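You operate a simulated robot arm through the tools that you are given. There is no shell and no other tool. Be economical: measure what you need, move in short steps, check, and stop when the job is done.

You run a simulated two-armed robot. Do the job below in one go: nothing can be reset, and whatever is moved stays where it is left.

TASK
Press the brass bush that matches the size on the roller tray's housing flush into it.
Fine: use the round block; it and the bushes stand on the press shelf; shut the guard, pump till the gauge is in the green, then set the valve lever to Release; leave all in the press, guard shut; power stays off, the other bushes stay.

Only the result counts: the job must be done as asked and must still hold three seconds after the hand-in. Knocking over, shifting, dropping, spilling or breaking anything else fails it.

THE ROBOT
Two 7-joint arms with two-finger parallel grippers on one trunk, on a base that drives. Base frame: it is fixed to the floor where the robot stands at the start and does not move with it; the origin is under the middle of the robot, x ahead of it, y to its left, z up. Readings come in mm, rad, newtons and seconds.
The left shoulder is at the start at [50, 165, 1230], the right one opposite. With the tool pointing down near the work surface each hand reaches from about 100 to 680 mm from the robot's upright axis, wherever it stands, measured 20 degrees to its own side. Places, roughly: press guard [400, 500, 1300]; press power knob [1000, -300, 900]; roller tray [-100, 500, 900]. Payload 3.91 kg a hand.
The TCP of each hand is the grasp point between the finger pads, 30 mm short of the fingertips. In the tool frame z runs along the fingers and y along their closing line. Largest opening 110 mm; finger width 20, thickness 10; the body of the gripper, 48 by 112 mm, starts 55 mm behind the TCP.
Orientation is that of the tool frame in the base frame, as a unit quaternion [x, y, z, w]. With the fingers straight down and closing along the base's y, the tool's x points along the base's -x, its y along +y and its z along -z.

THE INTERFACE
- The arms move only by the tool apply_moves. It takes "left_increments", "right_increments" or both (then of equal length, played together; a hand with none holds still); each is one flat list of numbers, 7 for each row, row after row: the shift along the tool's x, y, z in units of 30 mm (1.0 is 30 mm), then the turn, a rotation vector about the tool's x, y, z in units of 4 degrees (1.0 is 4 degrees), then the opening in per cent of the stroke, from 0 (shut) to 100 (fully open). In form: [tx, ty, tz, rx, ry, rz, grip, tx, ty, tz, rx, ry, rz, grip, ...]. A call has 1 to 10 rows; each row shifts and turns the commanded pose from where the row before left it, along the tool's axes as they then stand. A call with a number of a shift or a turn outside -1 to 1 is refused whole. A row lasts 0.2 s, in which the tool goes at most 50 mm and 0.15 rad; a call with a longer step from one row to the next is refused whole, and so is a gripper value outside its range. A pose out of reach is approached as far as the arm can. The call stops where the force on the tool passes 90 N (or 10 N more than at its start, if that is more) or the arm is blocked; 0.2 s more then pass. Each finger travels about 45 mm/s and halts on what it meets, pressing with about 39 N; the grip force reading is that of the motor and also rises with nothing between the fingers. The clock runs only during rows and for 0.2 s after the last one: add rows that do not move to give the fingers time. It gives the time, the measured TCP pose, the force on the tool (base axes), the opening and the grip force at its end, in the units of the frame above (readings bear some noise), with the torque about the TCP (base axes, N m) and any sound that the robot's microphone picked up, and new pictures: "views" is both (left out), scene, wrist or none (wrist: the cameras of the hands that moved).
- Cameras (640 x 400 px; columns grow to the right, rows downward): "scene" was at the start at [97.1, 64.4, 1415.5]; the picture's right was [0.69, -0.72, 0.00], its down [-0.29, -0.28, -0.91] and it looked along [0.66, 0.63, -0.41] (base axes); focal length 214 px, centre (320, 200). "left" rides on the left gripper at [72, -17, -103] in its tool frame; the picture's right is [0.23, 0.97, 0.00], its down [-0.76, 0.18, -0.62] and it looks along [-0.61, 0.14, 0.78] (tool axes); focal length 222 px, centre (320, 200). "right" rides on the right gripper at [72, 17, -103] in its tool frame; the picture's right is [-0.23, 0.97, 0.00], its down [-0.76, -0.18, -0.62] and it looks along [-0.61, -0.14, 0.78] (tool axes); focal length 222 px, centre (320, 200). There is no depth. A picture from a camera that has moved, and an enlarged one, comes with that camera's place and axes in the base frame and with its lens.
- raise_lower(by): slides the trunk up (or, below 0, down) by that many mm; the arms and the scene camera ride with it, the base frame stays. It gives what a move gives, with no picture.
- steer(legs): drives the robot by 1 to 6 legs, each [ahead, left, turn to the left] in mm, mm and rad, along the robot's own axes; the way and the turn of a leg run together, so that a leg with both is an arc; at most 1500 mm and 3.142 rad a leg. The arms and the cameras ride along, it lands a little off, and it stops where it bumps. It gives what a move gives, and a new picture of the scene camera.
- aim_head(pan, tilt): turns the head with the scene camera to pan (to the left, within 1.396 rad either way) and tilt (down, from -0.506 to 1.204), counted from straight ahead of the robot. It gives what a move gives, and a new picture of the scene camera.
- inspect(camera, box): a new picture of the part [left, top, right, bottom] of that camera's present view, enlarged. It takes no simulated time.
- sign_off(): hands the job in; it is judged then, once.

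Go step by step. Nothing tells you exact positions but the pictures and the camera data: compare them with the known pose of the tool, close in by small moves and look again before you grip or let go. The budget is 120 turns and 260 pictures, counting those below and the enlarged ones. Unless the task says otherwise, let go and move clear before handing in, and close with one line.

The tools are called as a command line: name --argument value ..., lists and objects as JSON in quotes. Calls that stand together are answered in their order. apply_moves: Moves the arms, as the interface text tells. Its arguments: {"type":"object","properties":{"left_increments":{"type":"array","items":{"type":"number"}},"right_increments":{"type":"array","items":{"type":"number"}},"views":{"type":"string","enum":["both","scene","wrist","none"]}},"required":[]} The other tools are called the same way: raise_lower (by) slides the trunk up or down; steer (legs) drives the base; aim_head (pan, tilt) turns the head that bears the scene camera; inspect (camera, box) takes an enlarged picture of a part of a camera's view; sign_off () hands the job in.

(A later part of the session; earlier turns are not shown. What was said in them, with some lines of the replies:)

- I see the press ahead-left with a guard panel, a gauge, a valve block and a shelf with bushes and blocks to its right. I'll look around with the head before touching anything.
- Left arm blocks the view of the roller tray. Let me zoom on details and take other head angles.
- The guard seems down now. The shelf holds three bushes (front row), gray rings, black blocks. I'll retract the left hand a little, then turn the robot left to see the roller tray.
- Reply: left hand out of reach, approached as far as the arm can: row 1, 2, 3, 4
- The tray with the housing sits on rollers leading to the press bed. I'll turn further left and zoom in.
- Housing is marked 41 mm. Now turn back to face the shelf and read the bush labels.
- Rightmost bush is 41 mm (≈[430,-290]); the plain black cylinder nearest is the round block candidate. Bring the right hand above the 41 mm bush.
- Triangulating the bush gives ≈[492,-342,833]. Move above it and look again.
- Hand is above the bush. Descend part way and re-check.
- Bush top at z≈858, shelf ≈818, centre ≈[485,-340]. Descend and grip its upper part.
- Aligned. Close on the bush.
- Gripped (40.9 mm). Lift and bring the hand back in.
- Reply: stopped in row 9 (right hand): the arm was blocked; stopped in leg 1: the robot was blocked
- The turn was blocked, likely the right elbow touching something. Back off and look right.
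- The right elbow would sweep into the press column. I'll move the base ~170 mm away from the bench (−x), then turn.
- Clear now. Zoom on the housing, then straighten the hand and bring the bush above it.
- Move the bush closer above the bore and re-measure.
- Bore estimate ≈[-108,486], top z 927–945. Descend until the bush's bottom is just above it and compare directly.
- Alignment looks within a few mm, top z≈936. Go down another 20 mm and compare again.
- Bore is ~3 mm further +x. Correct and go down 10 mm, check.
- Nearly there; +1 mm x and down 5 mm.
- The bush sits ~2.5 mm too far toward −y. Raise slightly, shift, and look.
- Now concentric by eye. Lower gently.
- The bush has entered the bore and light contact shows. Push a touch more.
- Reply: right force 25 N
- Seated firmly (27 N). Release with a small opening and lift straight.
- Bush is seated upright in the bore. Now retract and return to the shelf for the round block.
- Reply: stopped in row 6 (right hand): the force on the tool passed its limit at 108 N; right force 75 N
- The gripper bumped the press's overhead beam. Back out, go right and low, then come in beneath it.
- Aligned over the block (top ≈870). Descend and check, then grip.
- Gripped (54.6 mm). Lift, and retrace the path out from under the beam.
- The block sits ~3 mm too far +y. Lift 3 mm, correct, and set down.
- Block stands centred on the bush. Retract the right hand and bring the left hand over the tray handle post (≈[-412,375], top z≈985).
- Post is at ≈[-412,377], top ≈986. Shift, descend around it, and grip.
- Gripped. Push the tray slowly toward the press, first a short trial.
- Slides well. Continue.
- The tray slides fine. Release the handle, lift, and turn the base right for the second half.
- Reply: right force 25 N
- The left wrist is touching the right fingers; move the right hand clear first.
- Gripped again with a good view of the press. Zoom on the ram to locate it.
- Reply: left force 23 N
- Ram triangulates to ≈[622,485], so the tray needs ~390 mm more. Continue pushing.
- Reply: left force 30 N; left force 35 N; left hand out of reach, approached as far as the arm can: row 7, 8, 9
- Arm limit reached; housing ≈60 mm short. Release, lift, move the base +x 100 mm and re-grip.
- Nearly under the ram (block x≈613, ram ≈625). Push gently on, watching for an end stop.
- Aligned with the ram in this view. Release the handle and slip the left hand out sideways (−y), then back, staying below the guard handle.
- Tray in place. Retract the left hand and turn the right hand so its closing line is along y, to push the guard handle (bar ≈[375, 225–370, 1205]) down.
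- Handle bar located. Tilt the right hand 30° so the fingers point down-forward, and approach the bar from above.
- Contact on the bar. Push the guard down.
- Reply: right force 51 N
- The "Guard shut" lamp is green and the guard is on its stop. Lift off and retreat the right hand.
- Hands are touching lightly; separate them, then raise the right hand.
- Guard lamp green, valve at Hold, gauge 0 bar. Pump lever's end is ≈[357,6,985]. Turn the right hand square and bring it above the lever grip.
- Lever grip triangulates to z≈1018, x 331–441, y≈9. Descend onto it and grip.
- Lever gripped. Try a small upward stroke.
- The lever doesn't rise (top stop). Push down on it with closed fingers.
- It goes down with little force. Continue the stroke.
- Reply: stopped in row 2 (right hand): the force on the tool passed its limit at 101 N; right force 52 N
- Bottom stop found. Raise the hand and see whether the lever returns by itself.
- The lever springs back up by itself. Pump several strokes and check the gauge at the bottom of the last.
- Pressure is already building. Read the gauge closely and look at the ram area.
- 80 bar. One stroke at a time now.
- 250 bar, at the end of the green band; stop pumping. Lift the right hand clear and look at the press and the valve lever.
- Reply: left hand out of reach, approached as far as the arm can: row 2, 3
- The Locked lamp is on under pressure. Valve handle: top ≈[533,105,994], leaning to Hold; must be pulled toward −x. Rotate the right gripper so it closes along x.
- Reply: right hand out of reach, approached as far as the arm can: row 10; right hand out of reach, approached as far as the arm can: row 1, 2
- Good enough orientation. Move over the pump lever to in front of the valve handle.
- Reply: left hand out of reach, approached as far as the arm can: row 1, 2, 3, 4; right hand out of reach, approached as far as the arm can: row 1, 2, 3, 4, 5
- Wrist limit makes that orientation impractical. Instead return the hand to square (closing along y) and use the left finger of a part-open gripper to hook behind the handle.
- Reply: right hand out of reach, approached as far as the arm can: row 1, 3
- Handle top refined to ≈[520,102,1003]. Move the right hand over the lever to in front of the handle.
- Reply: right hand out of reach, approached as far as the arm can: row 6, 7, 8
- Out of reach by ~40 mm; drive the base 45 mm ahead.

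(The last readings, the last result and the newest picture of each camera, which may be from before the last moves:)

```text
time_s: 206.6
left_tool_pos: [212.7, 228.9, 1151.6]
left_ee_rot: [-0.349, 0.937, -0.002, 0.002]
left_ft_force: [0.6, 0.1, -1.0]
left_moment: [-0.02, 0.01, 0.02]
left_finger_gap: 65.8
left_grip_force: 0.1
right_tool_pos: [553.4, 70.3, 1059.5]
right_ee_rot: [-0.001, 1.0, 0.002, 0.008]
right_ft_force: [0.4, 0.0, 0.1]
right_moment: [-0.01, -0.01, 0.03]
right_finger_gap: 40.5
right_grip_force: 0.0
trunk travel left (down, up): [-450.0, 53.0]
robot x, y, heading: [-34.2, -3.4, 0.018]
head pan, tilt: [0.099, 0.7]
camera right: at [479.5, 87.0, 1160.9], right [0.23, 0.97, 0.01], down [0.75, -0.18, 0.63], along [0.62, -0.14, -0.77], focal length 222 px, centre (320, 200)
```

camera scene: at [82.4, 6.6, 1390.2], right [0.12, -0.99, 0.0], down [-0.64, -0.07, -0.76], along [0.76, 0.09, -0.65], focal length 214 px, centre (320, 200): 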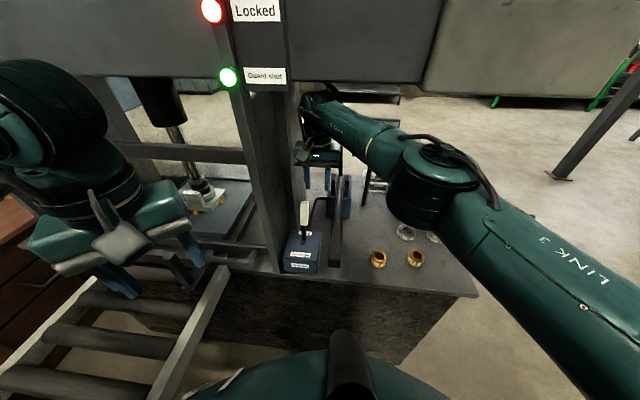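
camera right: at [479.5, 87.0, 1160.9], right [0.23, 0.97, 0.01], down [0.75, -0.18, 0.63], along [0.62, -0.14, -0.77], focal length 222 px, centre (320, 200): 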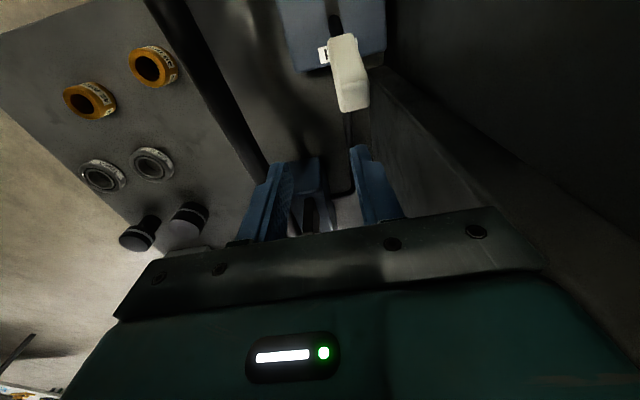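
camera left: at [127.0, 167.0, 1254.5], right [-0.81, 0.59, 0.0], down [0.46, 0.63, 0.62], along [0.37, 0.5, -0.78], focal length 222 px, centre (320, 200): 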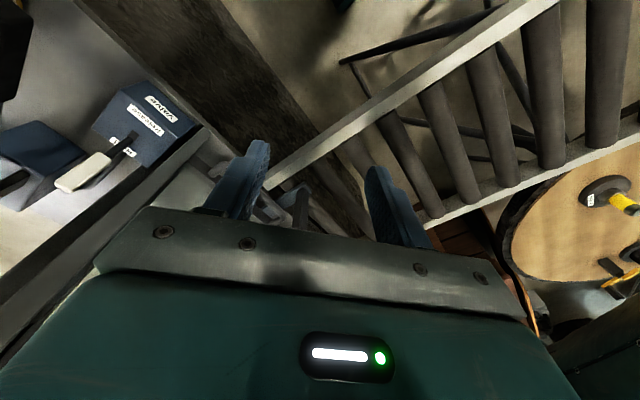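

apply_moves --right_increments '[0, 0.05, 0.7, 0, 0, 0, 37, 0, 0.05, 0.7, 0, 0, 0, 37, 0, 0, 0.7, 0, 0, 0, 37, 0, 0, 0, 0, 0, 0, 37]' --views "wrist"

inspect --camera "scene" --box '[260, 130, 380, 290]'

```text
time_s: 207.6
left_tool_pos: [212.5, 228.3, 1150.7]
left_ee_rot: [-0.349, 0.937, -0.002, 0.002]
left_ft_force: [0.2, -0.8, -0.5]
left_moment: [0.01, -0.01, 0.0]
left_finger_gap: 65.8
left_grip_force: 0.2
right_tool_pos: [551.4, 71.4, 997.3]
right_ee_rot: [-0.001, 1.0, 0.002, 0.008]
right_ft_force: [-0.2, 0.1, -0.5]
right_moment: [-0.03, 0.03, 0.01]
right_finger_gap: 40.8
right_grip_force: 0.2
right hand out of reach, approached as far as the arm can: row 2
trunk travel left (down, up): [-450.0, 53.0]
robot x, y, heading: [-32.5, -4.2, 0.013]
head pan, tilt: [0.099, 0.7]
camera right: at [476.8, 87.3, 1097.4], right [0.23, 0.97, 0.01], down [0.75, -0.18, 0.63], along [0.62, -0.14, -0.77], focal length 222 px, centre (320, 200)
```

right: 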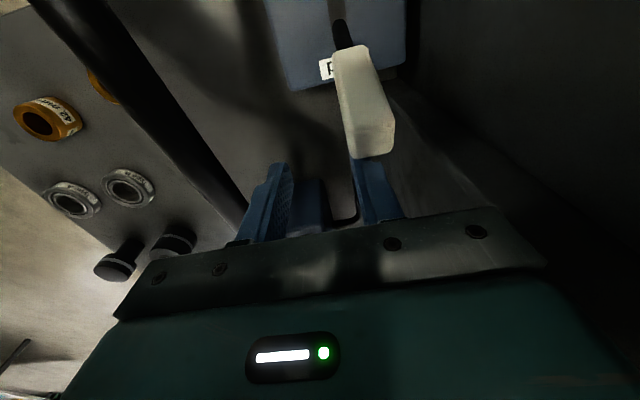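

```text
2.50 times, centred on (320, 210) of scene
camera zoom: at [81.0, 6.2, 1390.4], right [0.12, -0.99, 0.0], down [-0.64, -0.07, -0.76], along [0.76, 0.09, -0.64], focal length 536 px, centre (320, 175)
```

zoom: 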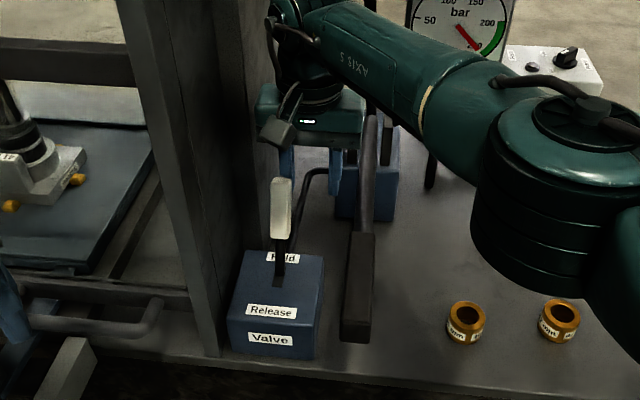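

Finger is right behind the handle. Pull toward −x.

apply_moves --right_increments '[0.4, 0, 0, 0, 0, 0, 37, 0.4, 0, 0, 0, 0, 0, 37, 0.4, 0, 0, 0, 0, 0, 37, 0.4, 0, 0, 0, 0, 0, 37, 0.4, 0, 0, 0, 0, 0, 37, 0.4, 0, 0, 0, 0, 0, 37, 0, 0, 0, 0, 0, 0, 37]' --views "wrist"

inspect --camera "scene" --box '[260, 130, 380, 290]'

```text
time_s: 209.2
left_tool_pos: [212.9, 227.9, 1149.7]
left_ee_rot: [-0.35, 0.937, -0.001, 0.001]
left_ft_force: [0.2, -0.5, -0.5]
left_moment: [0.03, -0.01, -0.01]
left_finger_gap: 66.0
left_grip_force: 0.0
right_tool_pos: [478.5, 71.1, 995.3]
right_ee_rot: [-0.001, 1.0, 0.003, 0.008]
right_ft_force: [-0.1, 0.7, 0.2]
right_moment: [0.0, 0.06, -0.02]
right_finger_gap: 40.8
right_grip_force: 0.1
trunk travel left (down, up): [-450.0, 53.0]
robot x, y, heading: [-30.9, -3.6, 0.016]
head pan, tilt: [0.099, 0.7]
camera right: at [404.8, 87.1, 1096.0], right [0.23, 0.97, 0.01], down [0.75, -0.18, 0.63], along [0.62, -0.14, -0.77], focal length 222 px, centre (320, 200)
```

right: 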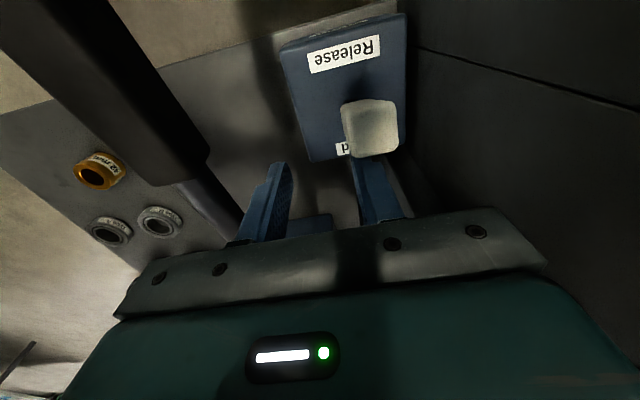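

```text
2.50 times, centred on (320, 210) of scene
camera zoom: at [81.1, 6.6, 1390.3], right [0.12, -0.99, 0.0], down [-0.64, -0.07, -0.76], along [0.76, 0.09, -0.64], focal length 536 px, centre (320, 175)
```

zoom: 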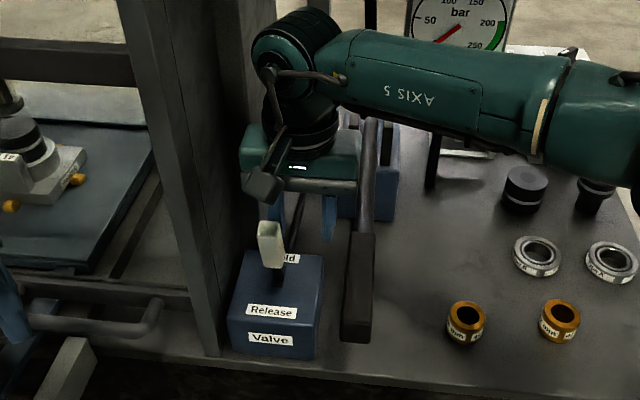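

Pressure dropped to zero; continue to the Release end stop.

apply_moves --right_increments '[0.4, 0, 0, 0, 0, 0, 37, 0.4, 0, 0.05, 0, 0, 0, 37, 0.4, 0, 0.1, 0, 0, 0, 37, 0.3, 0, 0.1, 0, 0, 0, 37, 0.3, 0, 0.1, 0, 0, 0, 37, 0, 0, 0, 0, 0, 0, 37]' --views "wrist"

inspect --camera "scene" --box '[260, 130, 380, 290]'

```text
time_s: 210.2
left_tool_pos: [214.9, 228.5, 1150.3]
left_ee_rot: [-0.349, 0.937, -0.002, 0.003]
left_ft_force: [-0.5, -0.4, 0.8]
left_moment: [-0.01, -0.03, 0.0]
left_finger_gap: 66.1
left_grip_force: 0.2
right_tool_pos: [465.7, 64.7, 999.9]
right_ee_rot: [0.019, 0.999, 0.009, 0.042]
right_ft_force: [21.2, 1.7, 2.9]
right_moment: [-0.08, -0.66, -0.63]
right_finger_gap: 41.7
right_grip_force: 1.1
trunk travel left (down, up): [-450.0, 53.0]
robot x, y, heading: [-31.3, -2.0, 0.019]
head pan, tilt: [0.099, 0.7]
stopped in row 4 (right hand): the force on the tool passed its limit at 94 N (the readings are from after the stop); the commanded pose is now the measured one
camera right: at [384.1, 83.5, 1095.7], right [0.26, 0.96, 0.04], down [0.7, -0.22, 0.68], along [0.66, -0.15, -0.73], focal length 222 px, centre (320, 200)
```

right: 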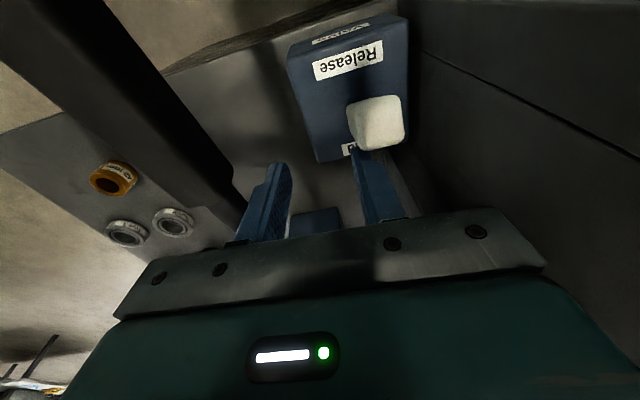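

```text
2.50 times, centred on (320, 210) of scene
camera zoom: at [82.0, 6.9, 1390.1], right [0.12, -0.99, 0.0], down [-0.64, -0.07, -0.77], along [0.76, 0.09, -0.64], focal length 536 px, centre (320, 175)
```

zoom: 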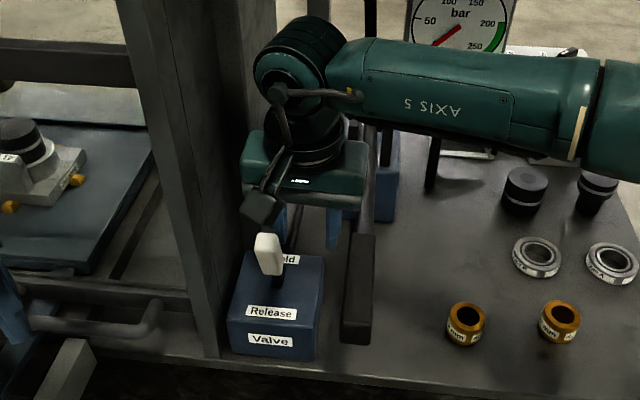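

Handle hit its end stop at Release and the ram has retracted. Back the finger off, lift and withdraw.

apply_moves --right_increments '[-0.5, -0.1, 0, 0, 0, 0, 37, -0.3, -0.3, -0.2, 0, 0, 0, 37, 0, -0.4, -0.6, 0, 0, 0, 37, 0, -0.1, -0.9, 0, 0, 0, 37, 0.5, 0, -0.5, 0, 0, 0, 37, 0.9, 0, 0, 0, 0, 0, 37, 0.9, -0.5, 0, 0, 0, 0, 37, 0.9, -0.9, 0, 0, 0, 0, 37, 0.6, -1, 0, 0, 0, 0, 37, 0.6, -1, -0.3, 0, 0, 0, 37]' --views "none"

inspect --camera "scene" --box '[260, 130, 380, 290]'

inspect --camera "scene" --box '[160, 60, 280, 230]'

```text
time_s: 212.4
left_tool_pos: [213.7, 229.1, 1151.6]
left_ee_rot: [-0.349, 0.937, -0.001, 0.002]
left_ft_force: [-0.7, 0.5, 0.8]
left_moment: [0.0, -0.01, 0.0]
left_finger_gap: 66.2
left_grip_force: 0.0
right_tool_pos: [342.5, -59.7, 1064.3]
right_ee_rot: [0.016, 0.999, 0.007, 0.036]
right_ft_force: [0.1, 0.5, 0.2]
right_moment: [-0.02, -0.04, -0.02]
right_finger_gap: 40.6
right_grip_force: 0.1
trunk travel left (down, up): [-450.0, 53.0]
robot x, y, heading: [-29.8, -3.3, 0.017]
head pan, tilt: [0.099, 0.7]
```

```text
2.50 times, centred on (320, 210) of scene
camera zoom: at [81.8, 5.9, 1390.4], right [0.12, -0.99, 0.0], down [-0.64, -0.07, -0.77], along [0.76, 0.09, -0.64], focal length 536 px, centre (320, 175)
```

zoom: 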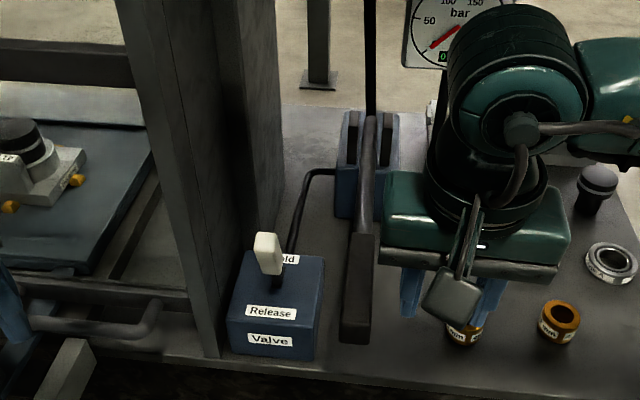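

```text
2.35 times, centred on (220, 145) of scene
camera zoom: at [81.8, 5.9, 1390.4], right [0.12, -0.99, 0.0], down [-0.64, -0.07, -0.77], along [0.76, 0.09, -0.64], focal length 505 px, centre (555, 329)
```

zoom: 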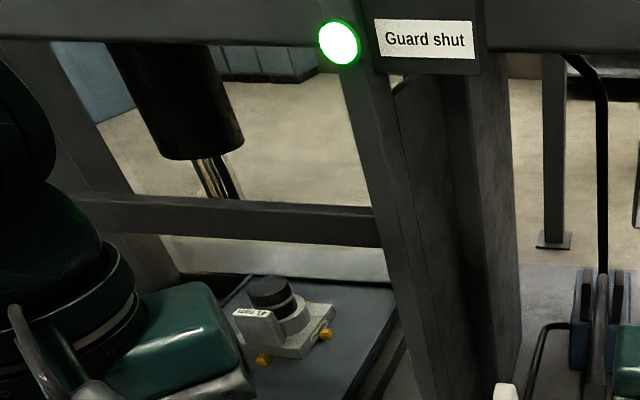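

inspect --camera "scene" --box '[196, 170, 236, 220]'

inspect --camera "scene" --box '[290, 210, 340, 275]'

```text
8.00 times, centred on (216, 195) of scene
camera zoom: at [81.8, 5.9, 1390.4], right [0.12, -0.99, 0.0], down [-0.64, -0.07, -0.77], along [0.76, 0.09, -0.64], focal length 1716 px, centre (1152, 240)
```

zoom: 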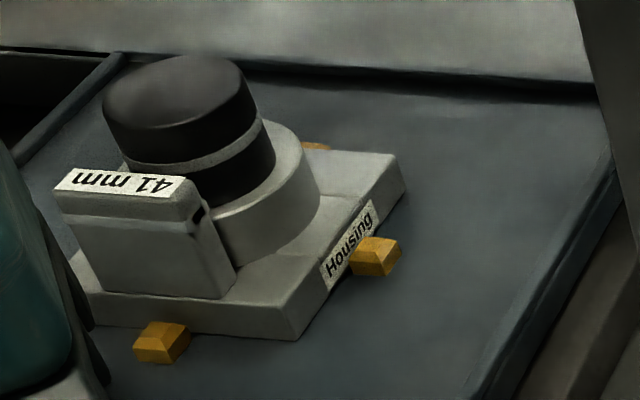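

```text
6.15 times, centred on (315, 242) of scene
camera zoom: at [81.8, 5.9, 1390.4], right [0.12, -0.99, 0.0], down [-0.64, -0.07, -0.77], along [0.76, 0.09, -0.64], focal length 1320 px, centre (351, -62)
```

zoom: 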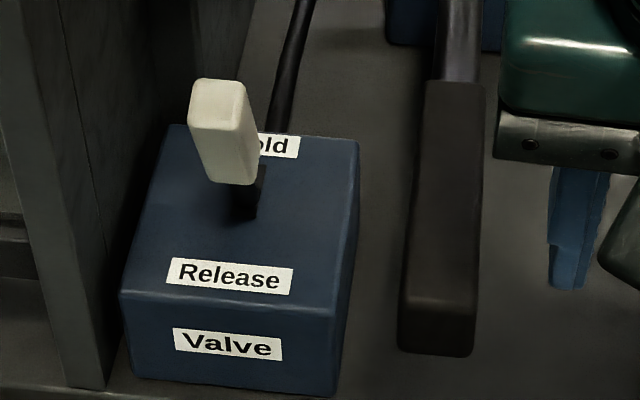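

The bush is fully home (block face on the housing), gauge at 0, lever at Release, guard shut. Withdraw the right hand and take a final look.

apply_moves --right_increments '[0.3, -0.4, -0.9, 0, 0, 0, 37, 0.3, -0.4, -0.9, 0, 0, 0, 37, 0.3, -0.4, -0.9, 0, 0, 0, 37, 0.3, 0, -0.9, 0, 0, 0, 37, 0, 0, -0.9, 0, 0, 0, 37]' --left_increments '[0, 0.3, -0.5, 0, 0, 0, 60, 0, 0.5, -0.5, 0, 0, 0, 60, 0, 0.5, -0.5, 0, 0, 0, 60, 0, 0, 0, 0, 0, 0, 60, 0, 0, 0, 0, 0, 0, 60]' --views "scene"

inspect --camera "scene" --box '[180, 40, 460, 280]'

```text
time_s: 213.6
left_tool_pos: [187.5, 258.6, 1196.0]
left_ee_rot: [-0.349, 0.937, -0.001, 0.002]
left_ft_force: [-0.4, 0.9, 0.7]
left_moment: [-0.03, 0.04, -0.01]
left_finger_gap: 66.0
left_grip_force: 0.2
right_tool_pos: [294.6, -96.5, 1194.6]
right_ee_rot: [0.014, 0.999, 0.008, 0.035]
right_ft_force: [-0.9, -0.6, -0.3]
right_moment: [0.01, 0.0, 0.01]
right_finger_gap: 41.1
right_grip_force: 0.0
trunk travel left (down, up): [-450.0, 53.0]
robot x, y, heading: [-31.9, -7.9, 0.015]
head pan, tilt: [0.099, 0.7]
camera scene: at [82.0, 6.7, 1390.4], right [0.12, -0.99, 0.0], down [-0.64, -0.07, -0.77], along [0.76, 0.09, -0.64], focal length 214 px, centre (320, 200)
```

scene: 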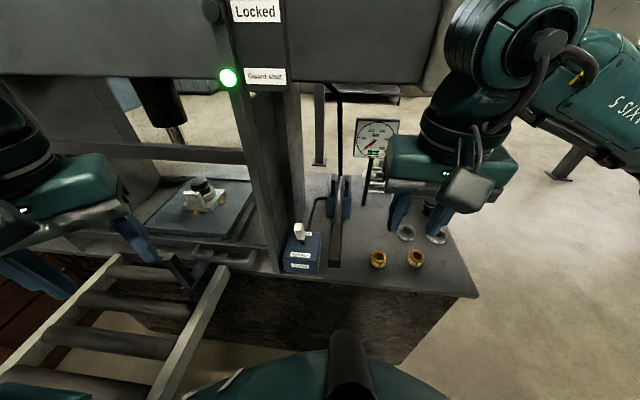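

```text
1.67 times, centred on (320, 160) of scene
camera zoom: at [82.0, 6.7, 1390.4], right [0.12, -0.99, 0.0], down [-0.64, -0.07, -0.77], along [0.76, 0.09, -0.64], focal length 358 px, centre (320, 267)
```

zoom: 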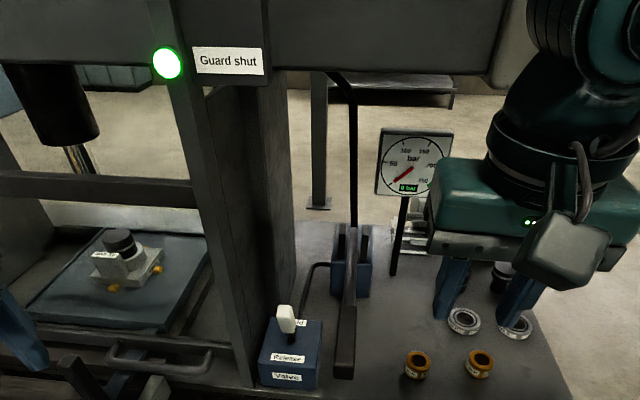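

Everything is as asked: 0 bar, lever at Release, guard shut (green lamp), bush, block and housing in the press, the other bushes untouched on the shelf and power off. Hands are clear, so I'm handing in.

sign_off

```text
The job is handed in.
```

The 41 mm bush is pressed flush into the housing and the job is handed in. I pumped to 250 bar, right at the top end of the green band, then set the valve to Release. The gauge reads 0 bar. The bush, round block and housing are left in the press with the guard shut, the power is off, and the other bushes are still on the shelf.
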